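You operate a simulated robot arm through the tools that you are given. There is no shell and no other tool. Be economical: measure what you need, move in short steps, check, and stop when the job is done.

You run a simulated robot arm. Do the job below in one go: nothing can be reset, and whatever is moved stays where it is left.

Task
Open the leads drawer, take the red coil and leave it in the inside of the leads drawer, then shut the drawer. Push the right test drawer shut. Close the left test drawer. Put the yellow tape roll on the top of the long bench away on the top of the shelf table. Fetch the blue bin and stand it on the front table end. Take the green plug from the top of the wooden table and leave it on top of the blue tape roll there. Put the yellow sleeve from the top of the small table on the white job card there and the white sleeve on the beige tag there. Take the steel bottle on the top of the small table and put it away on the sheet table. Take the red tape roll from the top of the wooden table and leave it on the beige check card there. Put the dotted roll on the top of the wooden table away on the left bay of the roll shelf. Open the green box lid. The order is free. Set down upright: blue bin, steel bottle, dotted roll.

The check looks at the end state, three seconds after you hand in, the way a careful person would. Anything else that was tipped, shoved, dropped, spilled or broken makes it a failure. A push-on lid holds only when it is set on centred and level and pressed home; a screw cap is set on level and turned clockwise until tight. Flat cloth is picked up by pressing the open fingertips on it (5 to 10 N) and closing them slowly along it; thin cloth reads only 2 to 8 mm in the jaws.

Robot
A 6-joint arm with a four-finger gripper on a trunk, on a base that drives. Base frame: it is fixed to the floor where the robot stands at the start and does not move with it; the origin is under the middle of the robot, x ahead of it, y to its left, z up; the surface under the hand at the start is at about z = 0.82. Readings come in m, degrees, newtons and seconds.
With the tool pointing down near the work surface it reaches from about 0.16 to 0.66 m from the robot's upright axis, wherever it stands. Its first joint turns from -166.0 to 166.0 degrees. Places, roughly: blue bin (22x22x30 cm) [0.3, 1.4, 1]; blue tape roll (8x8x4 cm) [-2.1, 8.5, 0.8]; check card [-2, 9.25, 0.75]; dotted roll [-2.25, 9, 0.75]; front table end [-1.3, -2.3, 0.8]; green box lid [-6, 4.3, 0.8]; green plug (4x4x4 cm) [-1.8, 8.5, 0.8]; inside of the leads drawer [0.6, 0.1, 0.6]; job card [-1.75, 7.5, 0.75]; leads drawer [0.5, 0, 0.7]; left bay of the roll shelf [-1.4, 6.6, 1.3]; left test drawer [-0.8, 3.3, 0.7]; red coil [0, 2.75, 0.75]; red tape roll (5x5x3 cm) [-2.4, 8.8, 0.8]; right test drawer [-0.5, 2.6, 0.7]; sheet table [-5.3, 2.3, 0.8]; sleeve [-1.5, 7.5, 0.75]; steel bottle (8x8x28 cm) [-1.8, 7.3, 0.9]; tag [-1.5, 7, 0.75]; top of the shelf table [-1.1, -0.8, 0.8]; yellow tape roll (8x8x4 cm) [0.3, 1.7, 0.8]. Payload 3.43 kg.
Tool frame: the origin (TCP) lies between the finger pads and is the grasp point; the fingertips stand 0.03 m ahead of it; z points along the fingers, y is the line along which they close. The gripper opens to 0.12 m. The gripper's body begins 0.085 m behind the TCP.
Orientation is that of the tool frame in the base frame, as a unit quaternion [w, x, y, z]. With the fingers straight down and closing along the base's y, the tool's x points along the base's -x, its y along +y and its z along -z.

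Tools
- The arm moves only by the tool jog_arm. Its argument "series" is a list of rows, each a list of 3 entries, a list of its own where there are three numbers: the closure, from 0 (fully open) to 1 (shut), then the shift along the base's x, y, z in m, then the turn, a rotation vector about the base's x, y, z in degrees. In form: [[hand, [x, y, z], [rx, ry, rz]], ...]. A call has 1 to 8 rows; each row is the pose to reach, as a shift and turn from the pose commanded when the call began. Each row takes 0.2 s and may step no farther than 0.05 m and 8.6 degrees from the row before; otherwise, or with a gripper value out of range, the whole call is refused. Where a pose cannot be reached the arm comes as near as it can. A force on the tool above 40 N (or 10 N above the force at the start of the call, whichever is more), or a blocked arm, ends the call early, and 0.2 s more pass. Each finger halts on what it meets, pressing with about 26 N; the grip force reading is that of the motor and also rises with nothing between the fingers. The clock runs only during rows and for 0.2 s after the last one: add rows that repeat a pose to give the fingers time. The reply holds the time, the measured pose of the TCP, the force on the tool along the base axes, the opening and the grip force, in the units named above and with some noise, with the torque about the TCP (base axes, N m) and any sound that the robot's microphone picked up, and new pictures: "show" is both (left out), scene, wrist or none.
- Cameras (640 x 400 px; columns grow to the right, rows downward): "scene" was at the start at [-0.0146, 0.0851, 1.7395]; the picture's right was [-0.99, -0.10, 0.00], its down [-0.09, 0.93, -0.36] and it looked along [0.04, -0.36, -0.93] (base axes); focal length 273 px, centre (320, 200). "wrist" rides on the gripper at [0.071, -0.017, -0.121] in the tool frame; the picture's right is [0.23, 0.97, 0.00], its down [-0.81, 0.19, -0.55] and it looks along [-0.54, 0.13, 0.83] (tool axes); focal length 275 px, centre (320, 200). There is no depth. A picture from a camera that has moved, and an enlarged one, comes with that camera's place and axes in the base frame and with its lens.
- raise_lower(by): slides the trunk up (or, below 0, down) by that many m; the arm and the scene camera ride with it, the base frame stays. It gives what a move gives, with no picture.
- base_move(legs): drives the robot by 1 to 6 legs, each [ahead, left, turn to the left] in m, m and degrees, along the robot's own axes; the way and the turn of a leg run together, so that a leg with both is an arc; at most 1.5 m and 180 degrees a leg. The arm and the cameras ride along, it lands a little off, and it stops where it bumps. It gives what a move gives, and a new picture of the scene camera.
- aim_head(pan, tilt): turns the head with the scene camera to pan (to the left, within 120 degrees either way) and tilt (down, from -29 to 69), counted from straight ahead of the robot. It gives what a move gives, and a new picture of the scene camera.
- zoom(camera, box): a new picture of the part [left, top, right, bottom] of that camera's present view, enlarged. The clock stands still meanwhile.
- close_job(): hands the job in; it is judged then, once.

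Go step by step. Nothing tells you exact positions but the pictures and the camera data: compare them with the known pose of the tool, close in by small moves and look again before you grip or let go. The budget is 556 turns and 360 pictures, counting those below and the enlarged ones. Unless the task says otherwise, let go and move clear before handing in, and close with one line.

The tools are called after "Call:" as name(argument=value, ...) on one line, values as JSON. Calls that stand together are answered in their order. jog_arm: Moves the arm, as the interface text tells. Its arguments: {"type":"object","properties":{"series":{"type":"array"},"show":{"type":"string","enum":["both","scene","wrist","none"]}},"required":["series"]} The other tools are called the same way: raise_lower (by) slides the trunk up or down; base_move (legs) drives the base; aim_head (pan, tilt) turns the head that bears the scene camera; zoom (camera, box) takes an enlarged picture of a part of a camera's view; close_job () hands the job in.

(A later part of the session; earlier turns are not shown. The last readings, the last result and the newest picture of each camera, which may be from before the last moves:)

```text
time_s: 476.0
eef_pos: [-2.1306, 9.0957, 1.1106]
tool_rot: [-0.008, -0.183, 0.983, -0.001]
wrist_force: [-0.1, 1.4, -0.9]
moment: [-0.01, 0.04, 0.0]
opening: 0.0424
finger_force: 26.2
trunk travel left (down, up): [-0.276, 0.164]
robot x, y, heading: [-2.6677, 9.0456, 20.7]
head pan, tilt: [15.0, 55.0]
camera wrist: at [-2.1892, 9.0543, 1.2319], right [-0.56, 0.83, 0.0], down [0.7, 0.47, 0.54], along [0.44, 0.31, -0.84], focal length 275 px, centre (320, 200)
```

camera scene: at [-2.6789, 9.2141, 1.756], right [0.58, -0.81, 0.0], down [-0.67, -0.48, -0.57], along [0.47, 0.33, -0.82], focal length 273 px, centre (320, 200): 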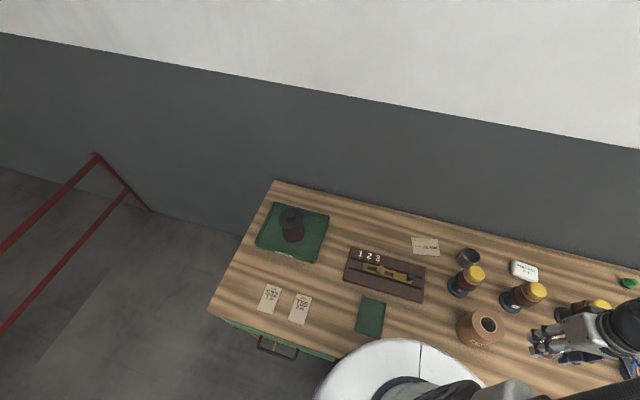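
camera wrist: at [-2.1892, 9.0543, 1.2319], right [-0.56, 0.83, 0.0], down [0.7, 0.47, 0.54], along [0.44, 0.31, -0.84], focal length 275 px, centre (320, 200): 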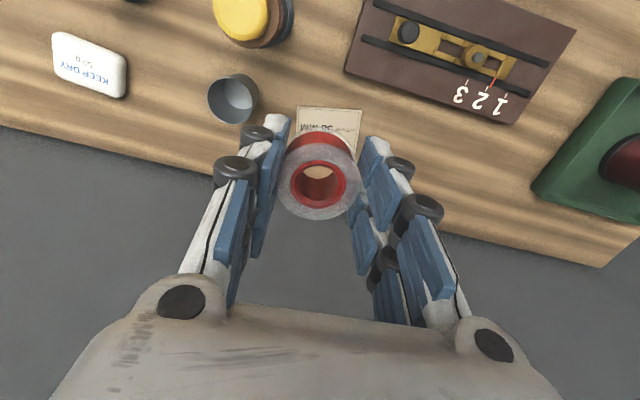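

Call:
jog_arm(series=[[1, [0.028, 0.024, 0], [0, 0, 0]], [1, [0.056, 0.047, -0.01], [0, 0, 0]], [1, [0.056, 0.047, -0.05], [0, 0, 0]], [1, [0.056, 0.047, -0.1], [0, 0, 0]], [1, [0.056, 0.047, -0.15], [0, 0, 0]], [1, [0.056, 0.047, -0.19], [0, 0, 0]]], show="wrist")

```text
time_s: 477.4
eef_pos: [-2.0722, 9.1402, 0.9236]
tool_rot: [-0.006, -0.182, 0.983, 0.0]
wrist_force: [0.9, 0.4, 0.1]
moment: [0.0, 0.02, 0.01]
opening: 0.0426
finger_force: 26.5
trunk travel left (down, up): [-0.276, 0.164]
robot x, y, heading: [-2.6709, 9.0472, 20.6]
head pan, tilt: [15.0, 55.0]
camera wrist: at [-2.1309, 9.0966, 1.0455], right [-0.56, 0.83, 0.0], down [0.69, 0.47, 0.54], along [0.45, 0.31, -0.84], focal length 275 px, centre (320, 200)
```

wrist: 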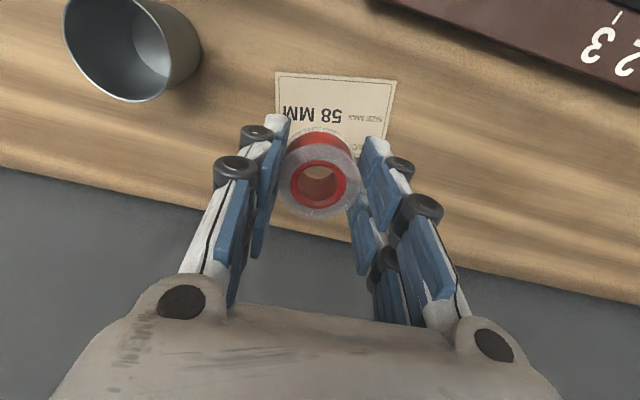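

Almost centred over the card. I correct a few mm and lower.

Call:
jog_arm(series=[[1, [-0.006, 0.005, -0.03], [0, 0, 0]], [1, [-0.006, 0.005, -0.06], [0, 0, 0]], [1, [-0.006, 0.005, -0.076], [0, 0, 0]], [1, [-0.006, 0.005, -0.084], [0, 0, 0]], [1, [-0.006, 0.005, -0.088], [0, 0, 0]], [1, [-0.006, 0.005, -0.092], [0, 0, 0]]], show="wrist")

```text
time_s: 478.8
eef_pos: [-2.0811, 9.1437, 0.8327]
tool_rot: [-0.005, -0.182, 0.983, -0.001]
wrist_force: [-4.0, -2.1, 25.0]
moment: [0.04, -0.03, 0.03]
opening: 0.0428
finger_force: 25.8
trunk travel left (down, up): [-0.276, 0.164]
robot x, y, heading: [-2.673, 9.0449, 20.7]
head pan, tilt: [15.0, 55.0]
camera wrist: at [-2.1399, 9.1029, 0.9538], right [-0.56, 0.83, 0.0], down [0.69, 0.47, 0.55], along [0.45, 0.31, -0.84], focal length 275 px, centre (320, 200)
```

wrist: 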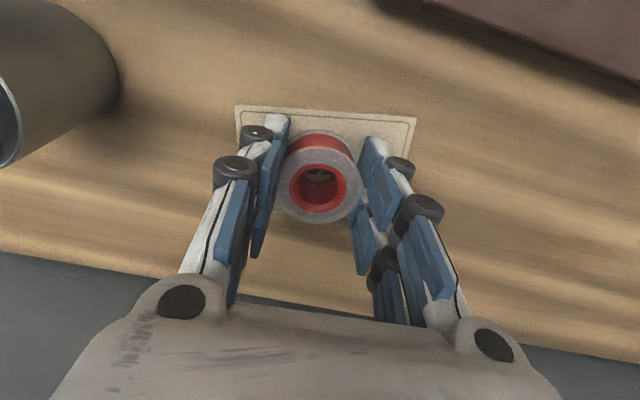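

Contact on the card. Release and rise.

Call:
jog_arm(series=[[1, [0, 0, 0.002], [0, 0, 0]], [0.8, [0, 0, 0.002], [0, 0, 0]], [0.6, [0, 0, 0.002], [0, 0, 0]], [0.5, [0, 0, 0.003], [0, 0, 0]], [0.5, [0, 0, 0.01], [0, 0, 0]], [0.5, [0, 0, 0.05], [0, 0, 0]], [0.5, [0, 0, 0.1], [0, 0, 0]], [0.5, [0, 0, 0.15], [0, 0, 0]]], show="wrist")

```text
time_s: 480.6
eef_pos: [-2.0841, 9.1455, 0.9839]
tool_rot: [-0.008, -0.183, 0.983, -0.001]
wrist_force: [-0.3, -0.8, -0.5]
moment: [-0.03, -0.03, 0.01]
opening: 0.0603
finger_force: 0.1
trunk travel left (down, up): [-0.276, 0.164]
robot x, y, heading: [-2.6722, 9.0465, 20.9]
head pan, tilt: [15.0, 55.0]
camera wrist: at [-2.1434, 9.1034, 1.1042], right [-0.56, 0.83, 0.01], down [0.7, 0.47, 0.54], along [0.44, 0.31, -0.84], focal length 275 px, centre (320, 200)
```

wrist: 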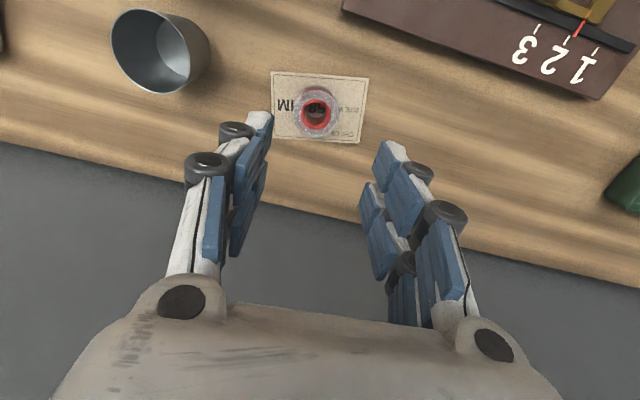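

The red tape sits on the check card. Now the dotted roll: I'll grasp it from the side with a pitched tool so it can go into the shelf bay. Rise, back off, and pitch the tool 65°.

Call:
jog_arm(series=[[0.3, [0, 0, 0.05], [0, 0, 0]], [0, [0, 0, 0.1], [0, 0, 0]], [0, [0, 0, 0.15], [0, 0, 0]], [0, [0, 0, 0.2], [0, 0, 0]]], show="none")

Call:
base_move(legs=[[-0.306, -0.13, 0]])

Call:
jog_arm(series=[[0, [-0.03, -0.011, 0], [2.87, -7.6, 0]], [0, [-0.06, -0.023, 0], [5.74, -15.2, 0]], [0, [-0.09, -0.034, 0], [8.62, -22.8, 0]], [0, [-0.12, -0.045, 0], [11.49, -30.39, 0]], [0, [-0.15, -0.057, 0], [14.36, -37.98, 0]], [0, [-0.17, -0.064, 0], [17.23, -45.58, 0]], [0, [-0.18, -0.068, 0], [20.1, -53.18, 0]], [0, [-0.18, -0.068, 0], [22.98, -60.8, 0]]], show="both")

```text
time_s: 481.6
eef_pos: [-2.083, 9.147, 1.1822]
tool_rot: [-0.009, -0.182, 0.983, -0.001]
wrist_force: [0.1, 0.1, -0.1]
moment: [-0.01, 0.0, -0.01]
opening: 0.12
finger_force: 0.1
trunk travel left (down, up): [-0.276, 0.164]
robot x, y, heading: [-2.6675, 9.0489, 20.5]
head pan, tilt: [15.0, 55.0]
```

```text
time_s: 483.8
eef_pos: [-2.3238, 8.9217, 1.1812]
tool_rot: [-0.007, -0.187, 0.982, -0.001]
wrist_force: [-0.4, 0.6, -0.2]
moment: [0.0, -0.03, 0.0]
opening: 0.12
finger_force: 0.0
trunk travel left (down, up): [-0.276, 0.164]
robot x, y, heading: [-2.9127, 8.8137, 21.1]
head pan, tilt: [15.0, 55.0]
camera scene: at [-2.9224, 8.9827, 1.7562], right [0.59, -0.81, 0.0], down [-0.66, -0.48, -0.57], along [0.46, 0.34, -0.82], focal length 273 px, centre (320, 200)
```

scene: 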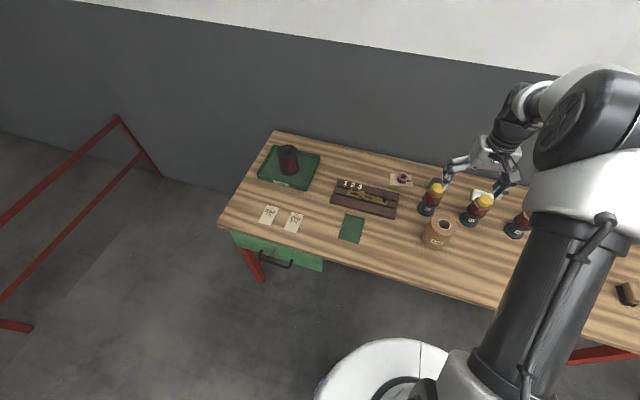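

```text
time_s: 485.6
eef_pos: [-2.4251, 8.8223, 1.2372]
tool_rot: [0.511, -0.156, 0.838, 0.106]
wrist_force: [0.7, -0.9, 0.6]
moment: [-0.01, -0.01, 0.04]
opening: 0.1199
finger_force: 0.1
out of reach, approached as far as the arm can: row 4, 5, 6, 7, 8
trunk travel left (down, up): [-0.276, 0.164]
robot x, y, heading: [-2.9132, 8.8157, 21.1]
head pan, tilt: [15.0, 55.0]
camera scene: at [-2.9195, 8.9828, 1.7562], right [0.59, -0.81, 0.0], down [-0.66, -0.48, -0.57], along [0.46, 0.34, -0.82], focal length 273 px, centre (320, 200)
camera wrist: at [-2.5484, 8.7538, 1.2286], right [-0.46, 0.87, -0.19], down [-0.18, 0.12, 0.98], along [0.87, 0.48, 0.1], focal length 275 px, centre (320, 200)
```

scene: 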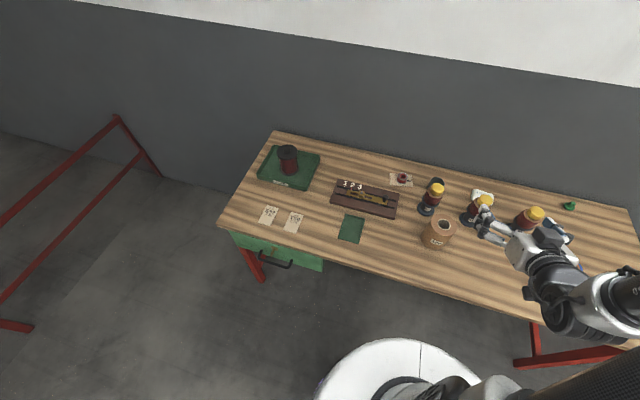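
wrist: 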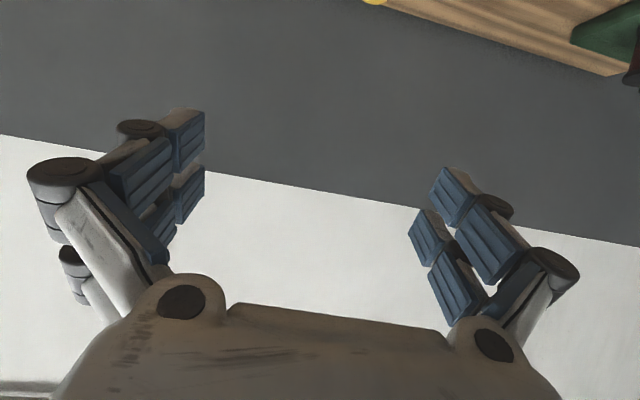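

The pitch is about 63°, level sideways – good. I lower the trunk and look for the roll in the wrist view.

Call:
raise_lower(by=-0.22)

Call:
jog_arm(series=[[0, [-0.03, -0.011, -0.03], [0, 0, 0]], [0, [-0.03, -0.011, -0.06], [0, 0, 0]]], show="both")

```text
time_s: 487.9
eef_pos: [-2.4252, 8.8238, 1.0184]
tool_rot: [0.511, -0.156, 0.838, 0.106]
wrist_force: [-0.6, -0.7, -0.7]
moment: [0.04, 0.04, -0.01]
opening: 0.1199
finger_force: 0.0
trunk travel left (down, up): [-0.056, 0.384]
robot x, y, heading: [-2.9116, 8.8149, 21.3]
head pan, tilt: [15.0, 55.0]
```

```text
time_s: 488.5
eef_pos: [-2.4361, 8.8008, 1.0121]
tool_rot: [0.509, -0.156, 0.84, 0.109]
wrist_force: [-0.6, 0.0, -0.5]
moment: [0.0, 0.04, 0.0]
opening: 0.1203
finger_force: 0.1
out of reach, approached as far as the arm can: row 1, 2
trunk travel left (down, up): [-0.056, 0.384]
robot x, y, heading: [-2.9107, 8.8151, 21.5]
head pan, tilt: [15.0, 55.0]
camera scene: at [-2.9215, 8.9833, 1.5361], right [0.59, -0.81, 0.0], down [-0.66, -0.48, -0.57], along [0.46, 0.34, -0.82], focal length 273 px, centre (320, 200)
camera wrist: at [-2.56, 8.732, 1.0041], right [-0.46, 0.87, -0.18], down [-0.17, 0.11, 0.98], along [0.87, 0.48, 0.1], focal length 275 px, centre (320, 200)
```

scene: 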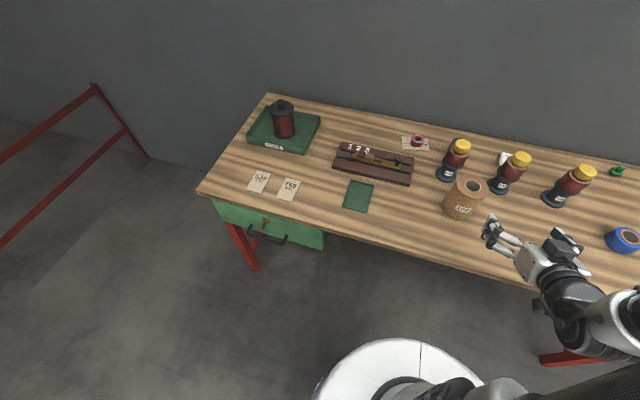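
wrist: 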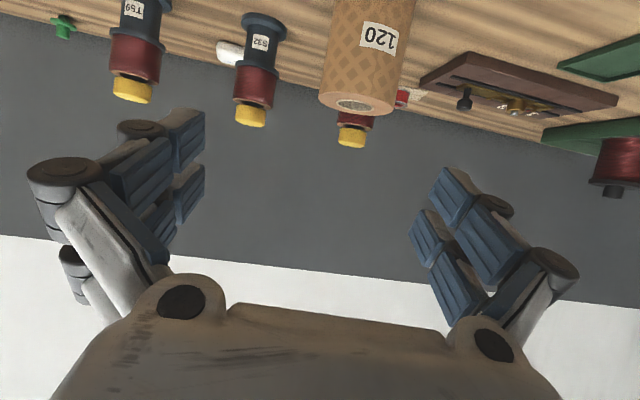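

The roll is at about (-2.295, 8.90). I back the base 8 cm to give the arm room, then lower the hand in front of the roll.

Call:
base_move(legs=[[-0.08, 0, 0]])

Call:
jog_arm(series=[[0, [0.02, 0.03, -0.03], [0, 0, 0]], [0, [0.03, 0.045, -0.07], [0, 0, 0]], [0, [0.03, 0.045, -0.11], [0, 0, 0]], [0, [0.03, 0.045, -0.14], [0, 0, 0]]], show="both")

```text
time_s: 489.6
eef_pos: [-2.5096, 8.7722, 1.0125]
tool_rot: [0.51, -0.155, 0.839, 0.108]
wrist_force: [-0.1, -0.7, 0.4]
moment: [0.03, -0.02, -0.03]
opening: 0.1202
finger_force: 0.0
trunk travel left (down, up): [-0.056, 0.384]
robot x, y, heading: [-2.986, 8.7927, 21.2]
head pan, tilt: [15.0, 55.0]
camera scene: at [-2.9953, 8.9548, 1.5362], right [0.59, -0.81, 0.0], down [-0.66, -0.48, -0.57], along [0.46, 0.34, -0.82], focal length 273 px, centre (320, 200)
```

scene: 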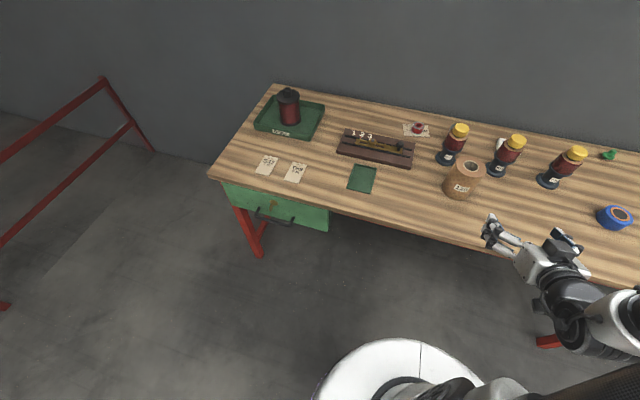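

```text
time_s: 490.6
eef_pos: [-2.4164, 8.7976, 0.9126]
tool_rot: [0.497, -0.15, 0.845, 0.126]
wrist_force: [-0.2, 0.5, 0.3]
moment: [-0.01, 0.01, 0.03]
opening: 0.1199
finger_force: 0.1
out of reach, approached as far as the arm can: row 1, 2, 3, 4
trunk travel left (down, up): [-0.056, 0.384]
robot x, y, heading: [-2.9821, 8.7915, 20.7]
head pan, tilt: [15.0, 55.0]
camera scene: at [-2.9932, 8.955, 1.5361], right [0.59, -0.81, 0.0], down [-0.66, -0.48, -0.57], along [0.46, 0.34, -0.82], focal length 273 px, centre (320, 200)
camera wrist: at [-2.54, 8.7276, 0.9059], right [-0.48, 0.87, -0.14], down [-0.14, 0.08, 0.99], along [0.87, 0.49, 0.09], focal length 275 px, centre (320, 200)
```

scene: 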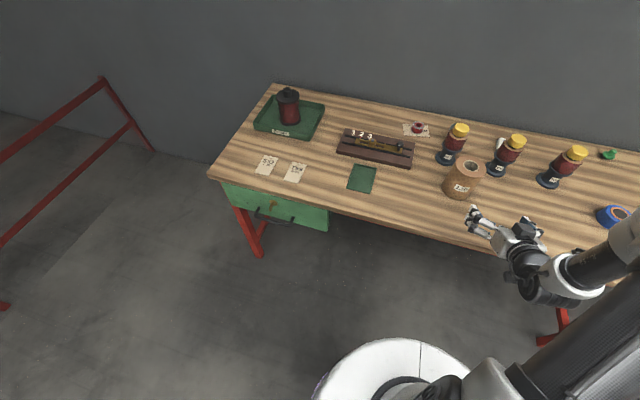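
wrist: 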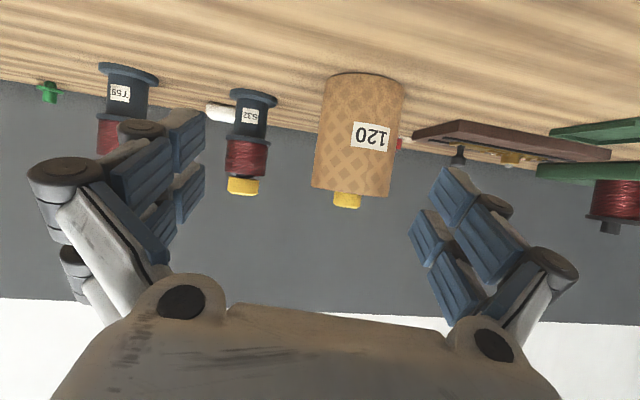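

There's an inner reach limit; I'm fine where I am. I centre the hand in front of the roll (centre ≈(-2.29, 8.90)), level it and lower to mid-height.

Call:
jog_arm(series=[[0, [0.007, 0.03, -0.01], [-1.7, -0.65, 0]], [0, [0.015, 0.05, -0.025], [-3.4, -1.3, 0]], [0, [0.022, 0.064, -0.044], [-3.4, -1.3, 0]], [0, [0.022, 0.064, -0.044], [-3.4, -1.3, 0]]], show="wrist")

```text
time_s: 491.6
eef_pos: [-2.3554, 8.8456, 0.8954]
tool_rot: [0.5, -0.166, 0.843, 0.108]
wrist_force: [0.1, 1.2, 0.3]
moment: [-0.02, -0.01, 0.01]
opening: 0.12
finger_force: 0.0
out of reach, approached as far as the arm can: row 1, 2, 3, 4
trunk travel left (down, up): [-0.056, 0.384]
robot x, y, heading: [-2.984, 8.7904, 20.9]
head pan, tilt: [15.0, 55.0]
camera wrist: at [-2.4776, 8.7756, 0.8893], right [-0.48, 0.86, -0.19], down [-0.16, 0.12, 0.98], along [0.86, 0.5, 0.08], focal length 275 px, centre (320, 200)
```

wrist: 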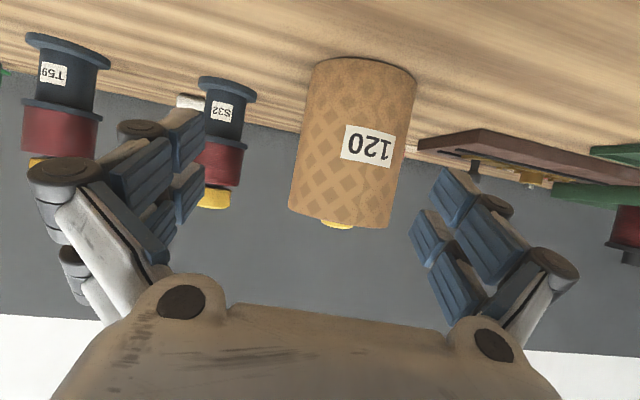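

Close enough: the roll is 8 cm ahead and ~2.7 cm to the left. I shift left, then advance around it.

Call:
jog_arm(series=[[0, [-0.004, 0.013, 0], [0, 0, 0]], [0, [-0.009, 0.026, 0], [0, 0, 0]], [0, [0.013, 0.034, -0.005], [0, 0, 0]], [0, [0.032, 0.041, -0.012], [0, 0, 0]]], show="wrist")

```text
time_s: 492.6
eef_pos: [-2.3211, 8.8881, 0.8756]
tool_rot: [0.499, -0.167, 0.844, 0.108]
wrist_force: [-0.4, 1.1, 0.1]
moment: [-0.04, -0.02, -0.02]
opening: 0.12
finger_force: 0.0
out of reach, approached as far as the arm can: row 2
trunk travel left (down, up): [-0.056, 0.384]
robot x, y, heading: [-2.9838, 8.7889, 21.1]
head pan, tilt: [15.0, 55.0]
camera wrist: at [-2.4434, 8.817, 0.871], right [-0.48, 0.86, -0.19], down [-0.16, 0.12, 0.98], along [0.86, 0.5, 0.08], focal length 275 px, centre (320, 200)
```

wrist: 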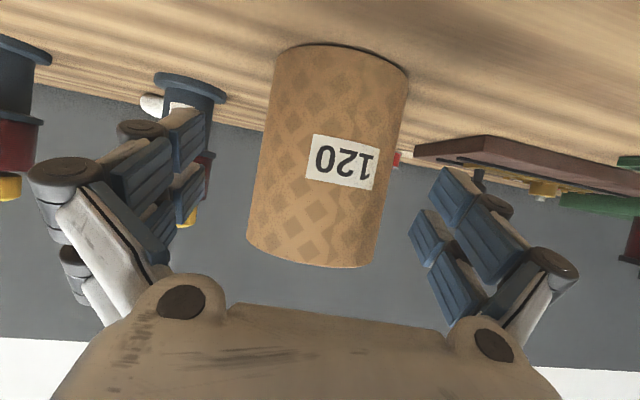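

Call:
jog_arm(series=[[0, [0.02, 0.012, -0.003], [0, 0, 0]], [0, [0.044, 0.025, -0.006], [0, 0, 0]], [0.2, [0.044, 0.025, -0.006], [0, 0, 0]], [0.3, [0.044, 0.025, -0.006], [0, 0, 0]]], show="wrist")

```text
time_s: 493.6
eef_pos: [-2.2797, 8.9119, 0.8717]
tool_rot: [0.5, -0.168, 0.843, 0.109]
wrist_force: [0.6, 0.9, -0.8]
moment: [-0.14, -0.12, 0.06]
opening: 0.0895
finger_force: 7.7
trunk travel left (down, up): [-0.056, 0.384]
robot x, y, heading: [-2.9846, 8.7902, 21.0]
head pan, tilt: [15.0, 55.0]
camera wrist: at [-2.4015, 8.8413, 0.867], right [-0.48, 0.86, -0.19], down [-0.16, 0.12, 0.98], along [0.86, 0.5, 0.08], focal length 275 px, centre (320, 200)
```

wrist: 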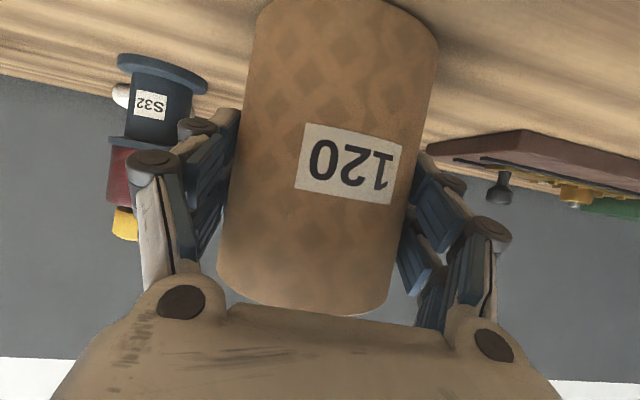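

The roll is between the pads. Close firmly and lift slightly.

Call:
jog_arm(series=[[0.5, [0, 0, 0], [0, 0, 0]], [0.8, [0, 0, 0], [0, 0, 0]], [1, [0, 0, 0], [0, 0, 0]], [1, [0, 0, 0.01], [0, 0, 0]], [1, [0, 0, 0.03], [0, 0, 0]], [1, [0, 0, 0.06], [0, 0, 0]]], show="wrist")

```text
time_s: 494.9
eef_pos: [-2.2804, 8.9125, 0.9319]
tool_rot: [0.498, -0.167, 0.844, 0.109]
wrist_force: [-0.1, 0.1, -5.7]
moment: [-0.01, -0.05, -0.01]
opening: 0.0891
finger_force: 25.9
trunk travel left (down, up): [-0.056, 0.384]
robot x, y, heading: [-2.9821, 8.7908, 21.1]
head pan, tilt: [15.0, 55.0]
camera wrist: at [-2.4027, 8.8413, 0.9266], right [-0.48, 0.86, -0.19], down [-0.16, 0.12, 0.98], along [0.86, 0.5, 0.08], focal length 275 px, centre (320, 200)
```

wrist: 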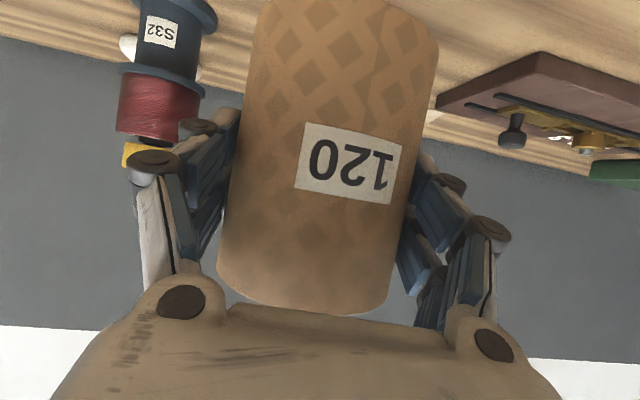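

The dotted roll is held upright (5.7 N). I raise the trunk, back off and go south to the roll shelf.

Call:
raise_lower(by=0.35)

Call:
base_move(legs=[[-0.387, -1.233, 0], [-0.02, -1.17, 0]])

Call:
aim_head(pan=0, tilt=25)

```text
time_s: 498.4
eef_pos: [-2.2795, 8.9139, 1.2816]
tool_rot: [0.498, -0.166, 0.844, 0.108]
wrist_force: [0.0, 0.4, -5.1]
moment: [0.01, 0.04, 0.02]
opening: 0.0886
finger_force: 26.7
trunk travel left (down, up): [-0.406, 0.034]
robot x, y, heading: [-2.9818, 8.788, 21.2]
head pan, tilt: [15.0, 55.0]
```

```text
time_s: 510.6
eef_pos: [-1.7839, 6.5139, 1.2818]
tool_rot: [0.497, -0.176, 0.842, 0.114]
wrist_force: [0.1, -1.1, -5.2]
moment: [-0.03, 0.0, 0.01]
opening: 0.0888
finger_force: 26.3
trunk travel left (down, up): [-0.406, 0.034]
robot x, y, heading: [-2.4851, 6.3718, 22.4]
head pan, tilt: [15.0, 55.0]
camera scene: at [-2.4984, 6.54, 1.8861], right [0.61, -0.79, 0.0], down [-0.65, -0.5, -0.57], along [0.45, 0.35, -0.82], focal length 273 px, centre (320, 200)
```

scene: 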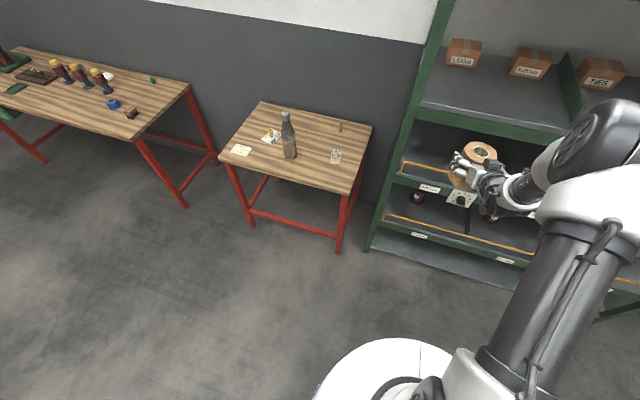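

```text
time_s: 511.5
eef_pos: [-1.7835, 6.513, 1.281]
tool_rot: [0.498, -0.176, 0.842, 0.114]
wrist_force: [-0.3, 0.1, -5.6]
moment: [0.0, 0.05, 0.02]
opening: 0.0885
finger_force: 26.5
trunk travel left (down, up): [-0.406, 0.034]
robot x, y, heading: [-2.4844, 6.3719, 22.7]
head pan, tilt: [0.0, 25.0]
camera scene: at [-2.4705, 6.5317, 1.93], right [0.38, -0.92, 0.0], down [-0.39, -0.16, -0.91], along [0.84, 0.35, -0.42], focal length 273 px, centre (320, 200)
```

scene: 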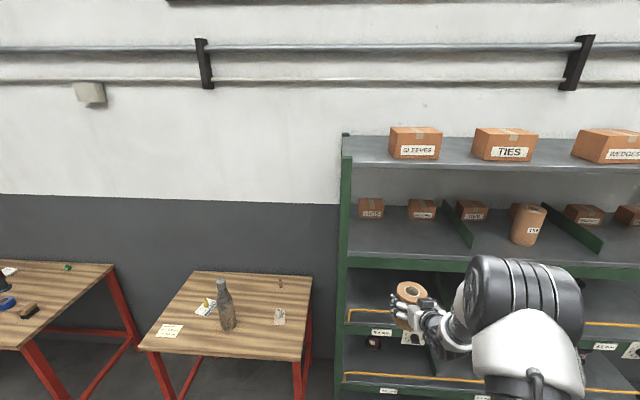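

The left bay of the second shelf spans from the left post (≈y 6.78) to the first divider; its floor is at z≈1.25. I raise the hand and drive in partway.

Call:
jog_arm(series=[[1, [0, 0, 0.03], [0, 0, 0]], [1, [0, 0, 0.06], [0, 0, 0]], [1, [0, 0, 0.09], [0, 0, 0]]], show="none")

Call:
base_move(legs=[[0.2, -0.035, 0]])

Call:
zoom(camera="wrist", box=[0, 0, 640, 400])

```text
time_s: 512.3
eef_pos: [-1.784, 6.5121, 1.3699]
tool_rot: [0.498, -0.174, 0.842, 0.113]
wrist_force: [-0.5, 0.0, -5.1]
moment: [-0.02, 0.02, 0.03]
opening: 0.0886
finger_force: 26.3
trunk travel left (down, up): [-0.406, 0.034]
robot x, y, heading: [-2.4822, 6.3756, 22.5]
head pan, tilt: [0.0, 25.0]
```

```text
time_s: 513.9
eef_pos: [-1.5922, 6.5528, 1.3713]
tool_rot: [0.499, -0.175, 0.841, 0.114]
wrist_force: [-1.3, 0.0, -5.2]
moment: [-0.04, 0.0, -0.01]
opening: 0.0885
finger_force: 25.9
trunk travel left (down, up): [-0.406, 0.034]
robot x, y, heading: [-2.2969, 6.4123, 22.4]
head pan, tilt: [0.0, 25.0]
camera scene: at [-2.281, 6.5718, 1.9301], right [0.38, -0.92, 0.0], down [-0.39, -0.16, -0.91], along [0.84, 0.35, -0.42], focal length 273 px, centre (320, 200)
```

scene: 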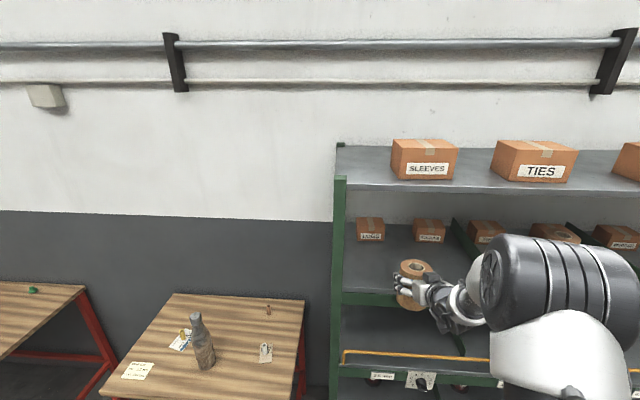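

```text
1.00 times, centred on (320, 200) of wrist (not enlarged: the box is as wide or as high as the picture)
camera zoom: at [-1.7137, 6.4796, 1.3656], right [-0.5, 0.85, -0.19], down [-0.16, 0.12, 0.98], along [0.85, 0.52, 0.08], focal length 275 px, centre (320, 200)
```

zoom: 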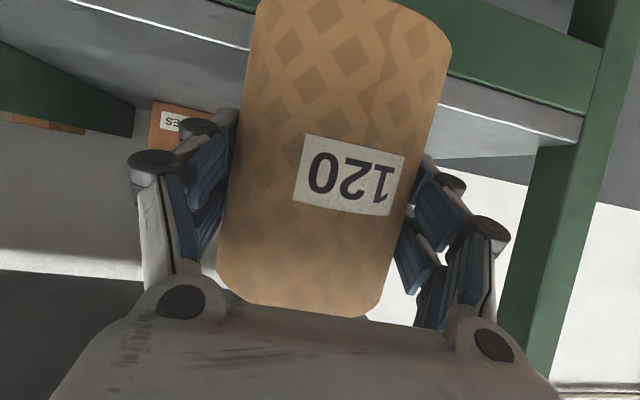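

The lip top is near z≈1.28, so I raise another 3 cm before going in.

Call:
raise_lower(by=0.03)

Call:
base_move(legs=[[0.1, -0.02, 0]])

Call:
zoom(camera="wrist", box=[0, 0, 640, 400])

```text
time_s: 514.6
eef_pos: [-1.5911, 6.5531, 1.4004]
tool_rot: [0.498, -0.175, 0.842, 0.114]
wrist_force: [-0.1, 0.1, -5.4]
moment: [0.01, 0.02, -0.05]
opening: 0.0882
finger_force: 26.0
trunk travel left (down, up): [-0.436, 0.004]
robot x, y, heading: [-2.2946, 6.4138, 22.4]
head pan, tilt: [0.0, 25.0]
```

```text
time_s: 515.8
eef_pos: [-1.4944, 6.5735, 1.4008]
tool_rot: [0.499, -0.177, 0.841, 0.115]
wrist_force: [-0.5, 0.3, -4.3]
moment: [-0.02, -0.02, -0.01]
opening: 0.0883
finger_force: 26.0
trunk travel left (down, up): [-0.436, 0.004]
robot x, y, heading: [-2.196, 6.4312, 22.5]
head pan, tilt: [0.0, 25.0]
camera scene: at [-2.182, 6.5917, 1.9602], right [0.38, -0.92, 0.0], down [-0.39, -0.16, -0.91], along [0.84, 0.35, -0.42], focal length 273 px, centre (320, 200)
```

scene: 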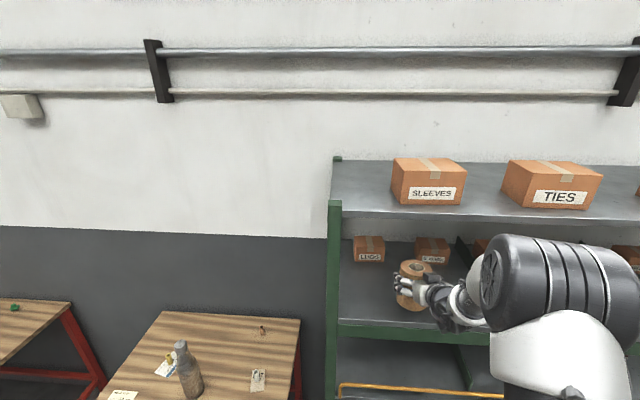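

```text
1.00 times, centred on (320, 200) of wrist (not enlarged: the box is as wide or as high as the picture)
camera zoom: at [-1.615, 6.4999, 1.3952], right [-0.5, 0.85, -0.19], down [-0.16, 0.12, 0.98], along [0.85, 0.52, 0.08], focal length 275 px, centre (320, 200)
```

zoom: 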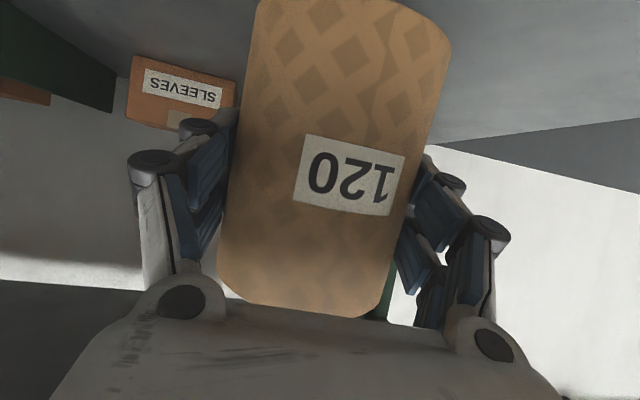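

Call:
base_move(legs=[[0.1, -0.01, 0]])

Call:
zoom(camera="wrist", box=[0, 0, 640, 400])

```text
time_s: 516.9
eef_pos: [-1.3976, 6.6035, 1.4002]
tool_rot: [0.498, -0.177, 0.841, 0.115]
wrist_force: [0.0, 1.0, -4.0]
moment: [0.01, 0.0, 0.0]
opening: 0.0885
finger_force: 25.1
trunk travel left (down, up): [-0.436, 0.004]
robot x, y, heading: [-2.1005, 6.4669, 22.6]
head pan, tilt: [0.0, 25.0]
camera scene: at [-2.0852, 6.6213, 1.9601], right [0.38, -0.92, 0.0], down [-0.39, -0.16, -0.91], along [0.84, 0.35, -0.42], focal length 273 px, centre (320, 200)
```

scene: 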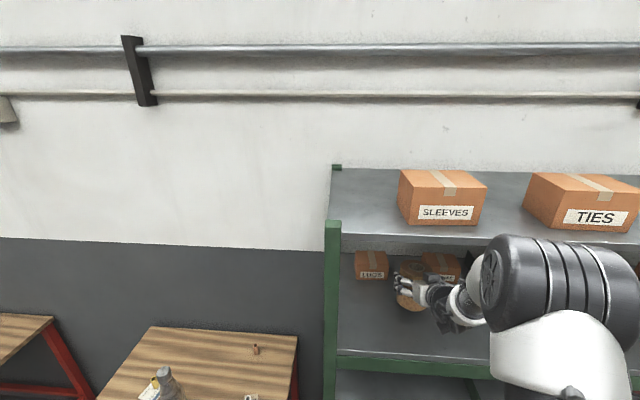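

```text
1.00 times, centred on (320, 200) of wrist (not enlarged: the box is as wide or as high as the picture)
camera zoom: at [-1.5183, 6.5304, 1.3951], right [-0.5, 0.84, -0.19], down [-0.16, 0.12, 0.98], along [0.85, 0.52, 0.08], focal length 275 px, centre (320, 200)
```

zoom: 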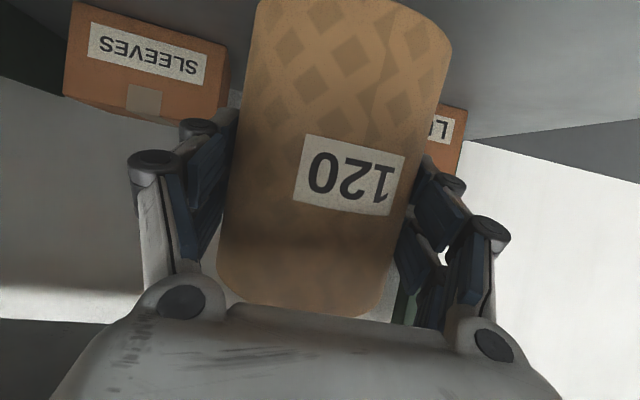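

In position at the bay's centre. I lower until contact.

Call:
jog_arm(series=[[1, [0, 0, -0.02], [0, 0, 0]], [1, [0, 0, -0.035], [0, 0, 0]], [1, [0, 0, -0.045], [0, 0, 0]], [1, [0, 0, -0.052], [0, 0, 0]], [1, [0, 0, -0.058], [0, 0, 0]], [1, [0, 0, -0.064], [0, 0, 0]]], show="none")

```text
time_s: 518.3
eef_pos: [-1.3991, 6.604, 1.3403]
tool_rot: [0.501, -0.177, 0.839, 0.115]
wrist_force: [1.1, 0.5, 21.4]
moment: [-0.67, -0.54, 0.01]
opening: 0.0888
finger_force: 25.7
trunk travel left (down, up): [-0.436, 0.004]
robot x, y, heading: [-2.0968, 6.4639, 22.6]
head pan, tilt: [0.0, 25.0]
```

Contact with the shelf. I ease and open.

Call:
jog_arm(series=[[1, [0, 0, 0.002], [0, 0, 0]], [0.5, [0, 0, 0.003], [0, 0, 0]], [0.25, [0, 0, 0.003], [0, 0, 0]], [0.2, [0, 0, 0.003], [0, 0, 0]], [0.1, [0, 0, 0.003], [0, 0, 0]], [0.05, [0, 0, 0.003], [0, 0, 0]], [0, [0, 0, 0.003], [0, 0, 0]]], show="wrist")

```text
time_s: 519.9
eef_pos: [-1.3974, 6.6043, 1.3402]
tool_rot: [0.499, -0.176, 0.841, 0.114]
wrist_force: [-0.7, -0.8, 0.1]
moment: [0.01, 0.02, 0.0]
opening: 0.12
finger_force: 0.0
trunk travel left (down, up): [-0.436, 0.004]
robot x, y, heading: [-2.0983, 6.4642, 22.3]
head pan, tilt: [0.0, 25.0]
camera wrist: at [-1.5185, 6.5306, 1.3344], right [-0.5, 0.84, -0.19], down [-0.16, 0.12, 0.98], along [0.85, 0.52, 0.08], focal length 275 px, centre (320, 200)
```

wrist: 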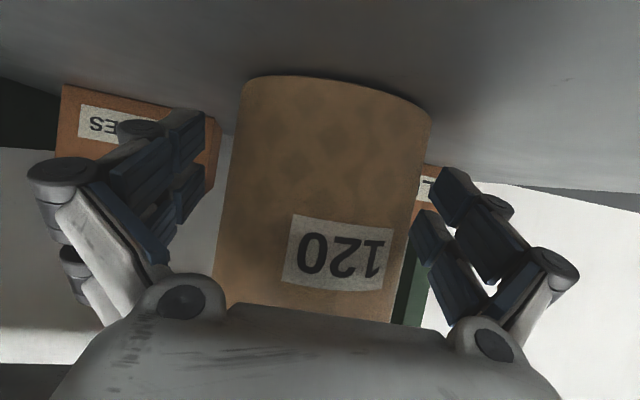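

Released. I back the base straight out.

Call:
base_move(legs=[[-0.25, 0, 0]])

Call:
zoom(camera="wrist", box=[0, 0, 640, 400])

```text
time_s: 521.8
eef_pos: [-1.6313, 6.5119, 1.3406]
tool_rot: [0.499, -0.18, 0.84, 0.116]
wrist_force: [0.7, 0.2, 0.6]
moment: [-0.06, -0.04, 0.01]
opening: 0.1199
finger_force: 0.1
trunk travel left (down, up): [-0.436, 0.004]
robot x, y, heading: [-2.329, 6.3628, 22.9]
head pan, tilt: [0.0, 25.0]
camera scene: at [-2.3196, 6.5234, 1.9601], right [0.39, -0.92, 0.0], down [-0.39, -0.17, -0.91], along [0.83, 0.35, -0.42], focal length 273 px, centre (320, 200)
```

scene: 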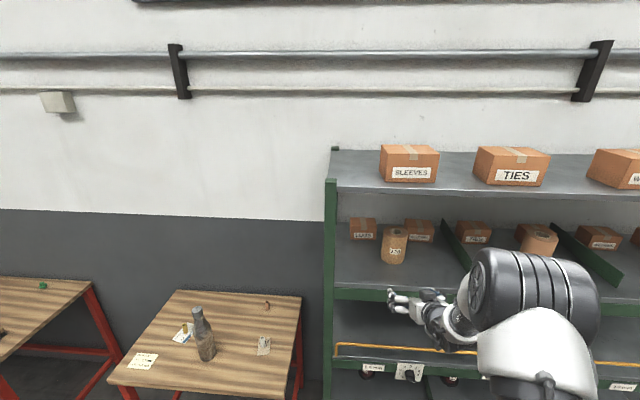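

```text
1.00 times, centred on (320, 200) of wrist (not enlarged: the box is as wide or as high as the picture)
camera zoom: at [-1.7514, 6.4366, 1.3346], right [-0.51, 0.84, -0.19], down [-0.16, 0.12, 0.98], along [0.85, 0.53, 0.08], focal length 275 px, centre (320, 200)
```

zoom: 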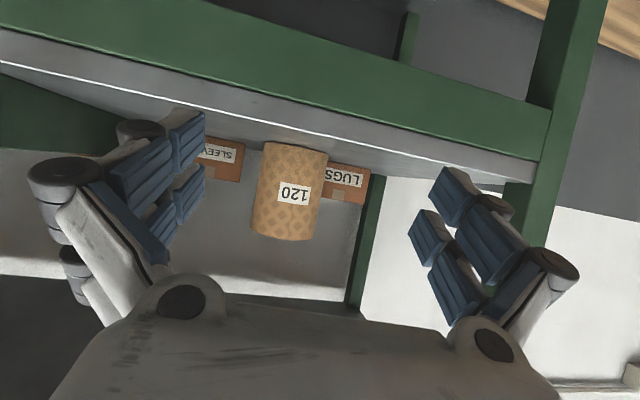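

The dotted roll stands in the left bay. I check the small table items with a zoom.

Call:
zoom(camera="scene", box=[100, 270, 310, 400])

```text
3.05 times, centred on (205, 335) of scene
camera zoom: at [-2.3196, 6.5234, 1.9601], right [0.39, -0.92, 0.0], down [-0.39, -0.17, -0.91], along [0.83, 0.35, -0.42], focal length 832 px, centre (670, -211)
```

zoom: 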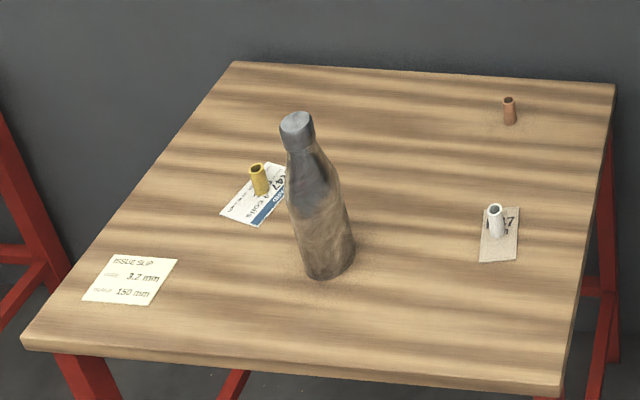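

All good. I restore the tool to pointing down while drawing it back.

Call:
jog_arm(series=[[0.3, [-0.02, -0.008, 0], [-3.2, 7.0, -0.15]], [0.3, [-0.045, -0.019, 0], [-6.4, 14.0, -0.3]], [0.3, [-0.07, -0.03, 0], [-9.6, 21.0, -0.45]], [0.3, [-0.095, -0.04, -0.02], [-12.8, 28.0, -0.6]], [0.3, [-0.12, -0.05, -0.04], [-16.0, 35.0, -0.75]], [0.3, [-0.14, -0.06, -0.06], [-19.2, 42.0, -0.9]], [0.3, [-0.16, -0.067, -0.08], [-22.4, 49.0, -1.05]], [0.3, [-0.17, -0.072, -0.1], [-25.6, 56.0, -1.2]]], show="none")

```text
time_s: 523.6
eef_pos: [-1.8024, 6.439, 1.2362]
tool_rot: [-0.001, -0.197, 0.98, -0.001]
wrist_force: [-1.0, 0.0, -0.3]
moment: [-0.01, 0.04, 0.01]
opening: 0.084
finger_force: 0.1
trunk travel left (down, up): [-0.436, 0.004]
robot x, y, heading: [-2.3335, 6.3665, 22.8]
head pan, tilt: [0.0, 25.0]
```

Next the green plug: I drive to the gap between the small and wooden tables, turn north and slide in.

Call:
base_move(legs=[[0.3, 1.321, 0], [0.1, 0, 85], [0, -0.56, 0]])

Call:
aim_head(pan=5, tilt=55)

Call:
zoom(camera="wrist", box=[0, 0, 640, 400])

```text
time_s: 536.5
eef_pos: [-2.0019, 8.435, 1.2377]
tool_rot: [0.0, 0.799, -0.601, 0.0]
wrist_force: [0.2, -0.2, 0.1]
moment: [0.01, -0.02, -0.02]
opening: 0.0841
finger_force: 0.0
trunk travel left (down, up): [-0.436, 0.004]
robot x, y, heading: [-1.9925, 7.9023, 106.5]
head pan, tilt: [0.0, 25.0]
camera scene: at [-2.1452, 7.9334, 1.9601], right [0.96, 0.28, 0.0], down [0.12, -0.41, -0.91], along [-0.26, 0.87, -0.42], focal length 273 px, centre (320, 200)
```

scene: 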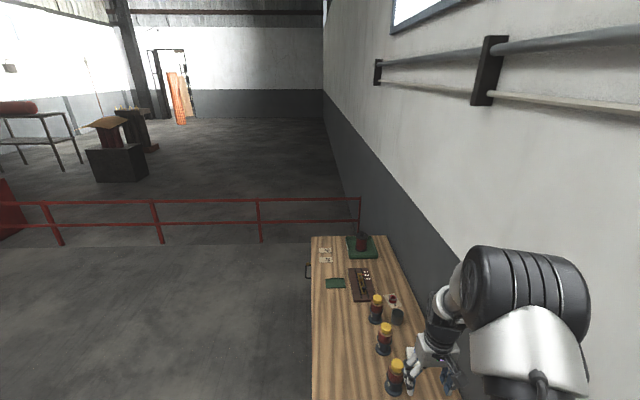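

```text
time_s: 537.5
eef_pos: [-2.0028, 8.4367, 1.2375]
tool_rot: [0.0, 0.8, -0.6, 0.0]
wrist_force: [0.1, -0.3, 0.2]
moment: [-0.01, -0.01, 0.0]
opening: 0.0839
finger_force: 0.0
trunk travel left (down, up): [-0.436, 0.004]
robot x, y, heading: [-1.995, 7.9054, 106.3]
head pan, tilt: [5.0, 55.0]
camera scene: at [-2.1458, 7.9121, 1.9162], right [0.93, 0.36, 0.0], down [0.3, -0.76, -0.57], along [-0.21, 0.53, -0.82], focal length 273 px, centre (320, 200)
```

scene: 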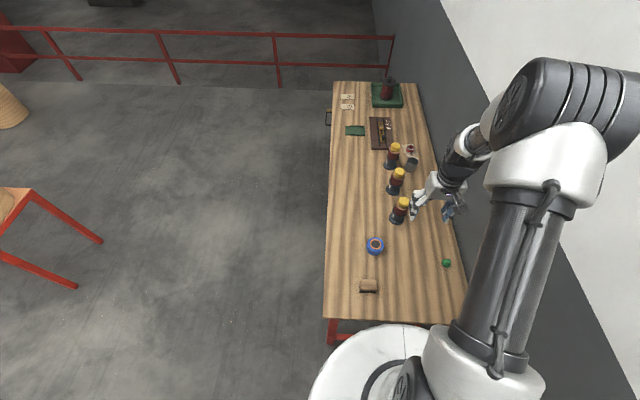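

```text
1.00 times, centred on (320, 200) of wrist (not enlarged: the box is as wide or as high as the picture)
camera zoom: at [-1.9663, 8.3713, 1.3579], right [-0.87, -0.49, 0.0], down [-0.41, 0.72, 0.55], along [-0.27, 0.48, -0.83], focal length 275 px, centre (320, 200)
```

zoom: 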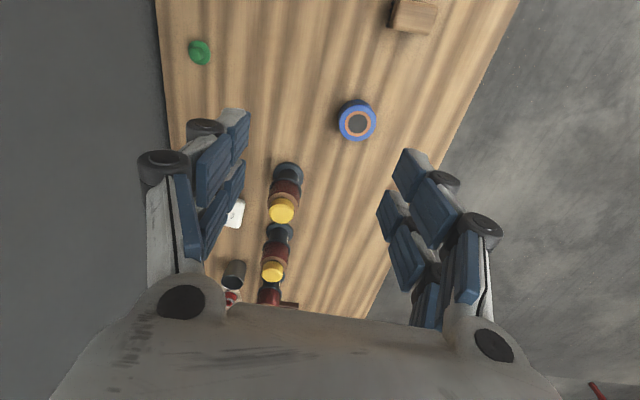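

Plug at (-1.812, 8.51), blue tape at about (-2.109, 8.483). I lower the trunk and move above the plug.

Call:
raise_lower(by=-0.14)

Call:
jog_arm(series=[[0.4, [0.045, 0.017, 0], [0, 0, 0]], [0.4, [0.09, 0.035, 0], [0, 0, 0]], [0.4, [0.135, 0.052, -0.005], [0, 0, 0]], [0.4, [0.175, 0.068, -0.015], [0, 0, 0]], [0.4, [0.192, 0.075, -0.05], [0, 0, 0]], [0.4, [0.192, 0.075, -0.09], [0, 0, 0]], [0.4, [0.192, 0.075, -0.13], [0, 0, 0]]], show="wrist")

```text
time_s: 539.1
eef_pos: [-2.0032, 8.4369, 1.0971]
tool_rot: [0.0, 0.8, -0.6, 0.0]
wrist_force: [-0.1, 0.7, -0.6]
moment: [0.02, 0.0, 0.03]
opening: 0.0837
finger_force: 0.1
trunk travel left (down, up): [-0.296, 0.144]
robot x, y, heading: [-1.992, 7.9038, 106.3]
head pan, tilt: [5.0, 55.0]
```

```text
time_s: 540.7
eef_pos: [-1.8068, 8.5135, 0.967]
tool_rot: [-0.001, 0.8, -0.599, 0.0]
wrist_force: [0.6, -0.4, 0.9]
moment: [0.0, 0.03, 0.02]
opening: 0.072
finger_force: 0.0
trunk travel left (down, up): [-0.296, 0.144]
robot x, y, heading: [-1.9937, 7.904, 106.2]
head pan, tilt: [5.0, 55.0]
camera wrist: at [-1.7711, 8.4495, 1.0875], right [-0.87, -0.49, 0.0], down [-0.41, 0.72, 0.55], along [-0.27, 0.48, -0.83], focal length 275 px, centre (320, 200)
```

wrist: 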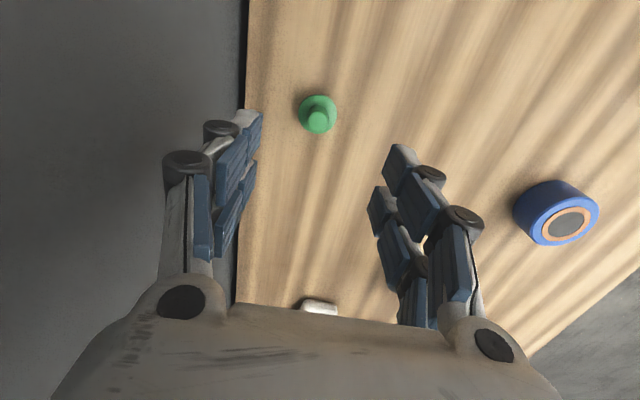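

Plug is right below. I descend and look.

Call:
jog_arm(series=[[0.4, [0, 0.003, -0.05], [0, 0, 0]], [0.4, [0, 0.003, -0.09], [0, 0, 0]], [0.4, [0, 0.003, -0.115], [0, 0, 0]], [0.4, [0, 0.003, -0.128], [0, 0, 0]]], show="wrist")

```text
time_s: 541.7
eef_pos: [-1.8087, 8.513, 0.8409]
tool_rot: [-0.001, 0.8, -0.6, 0.0]
wrist_force: [0.4, 0.3, 0.9]
moment: [-0.02, -0.02, 0.01]
opening: 0.0718
finger_force: 0.1
trunk travel left (down, up): [-0.296, 0.144]
robot x, y, heading: [-1.9912, 7.9032, 106.6]
head pan, tilt: [5.0, 55.0]
camera wrist: at [-1.7725, 8.4496, 0.9611], right [-0.87, -0.49, 0.0], down [-0.41, 0.72, 0.55], along [-0.27, 0.48, -0.83], focal length 275 px, centre (320, 200)
```

wrist: 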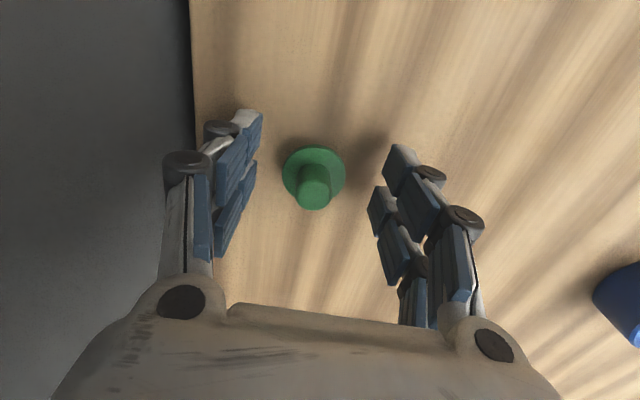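

Call:
jog_arm(series=[[0.4, [-0.001, 0.01, 0.003], [0, 0, 0]], [0.6, [-0.001, 0.01, 0.003], [0, 0, 0]], [0.75, [-0.001, 0.01, 0.003], [0, 0, 0]], [0.9, [-0.001, 0.01, 0.003], [0, 0, 0]], [1, [-0.001, 0.01, 0.003], [0, 0, 0]], [1, [-0.001, 0.01, 0.003], [0, 0, 0]], [1, [-0.001, 0.01, 0.003], [0, 0, 0]]], show="wrist")

```text
time_s: 543.3
eef_pos: [-1.8132, 8.5217, 0.8458]
tool_rot: [-0.001, 0.8, -0.6, 0.0]
wrist_force: [-0.1, -2.3, 6.6]
moment: [-0.13, -0.02, -0.02]
opening: 0.035
finger_force: 26.1
out of reach, approached as far as the arm can: row 1, 2, 3, 4, 5, 6, 7
trunk travel left (down, up): [-0.296, 0.144]
robot x, y, heading: [-1.9911, 7.9032, 106.2]
head pan, tilt: [5.0, 55.0]
camera wrist: at [-1.7767, 8.4565, 0.9663], right [-0.87, -0.49, 0.0], down [-0.41, 0.72, 0.55], along [-0.27, 0.48, -0.83], focal length 275 px, centre (320, 200)
```

wrist: 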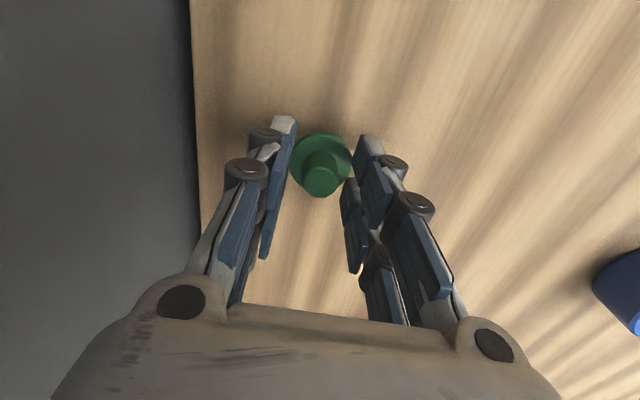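

It grips the plug's disc at 3.5 cm. I lift a little and check.

Call:
jog_arm(series=[[1, [0, 0, 0.02], [0, 0, 0]], [1, [0, -0.01, 0.05], [0, 0, 0]], [1, [0, -0.02, 0.08], [0, 0, 0]]], show="wrist")

```text
time_s: 544.1
eef_pos: [-1.8132, 8.5001, 0.9253]
tool_rot: [-0.001, 0.799, -0.601, 0.001]
wrist_force: [-0.5, -0.6, -1.0]
moment: [0.05, -0.01, -0.02]
opening: 0.0159
finger_force: 26.0
trunk travel left (down, up): [-0.296, 0.144]
robot x, y, heading: [-1.987, 7.9039, 106.4]
head pan, tilt: [5.0, 55.0]
camera wrist: at [-1.7767, 8.4354, 1.046], right [-0.87, -0.49, 0.0], down [-0.41, 0.72, 0.55], along [-0.27, 0.48, -0.83], focal length 275 px, centre (320, 200)
```

wrist: 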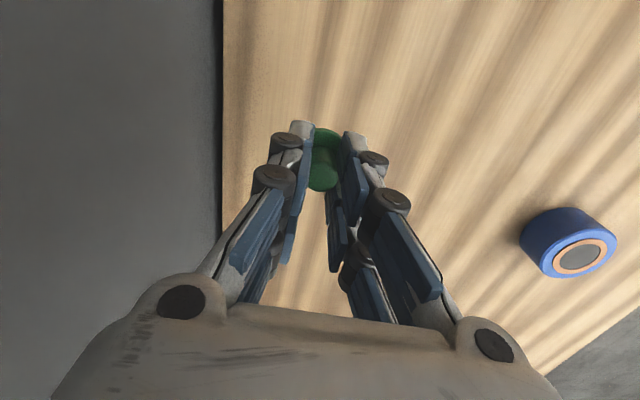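

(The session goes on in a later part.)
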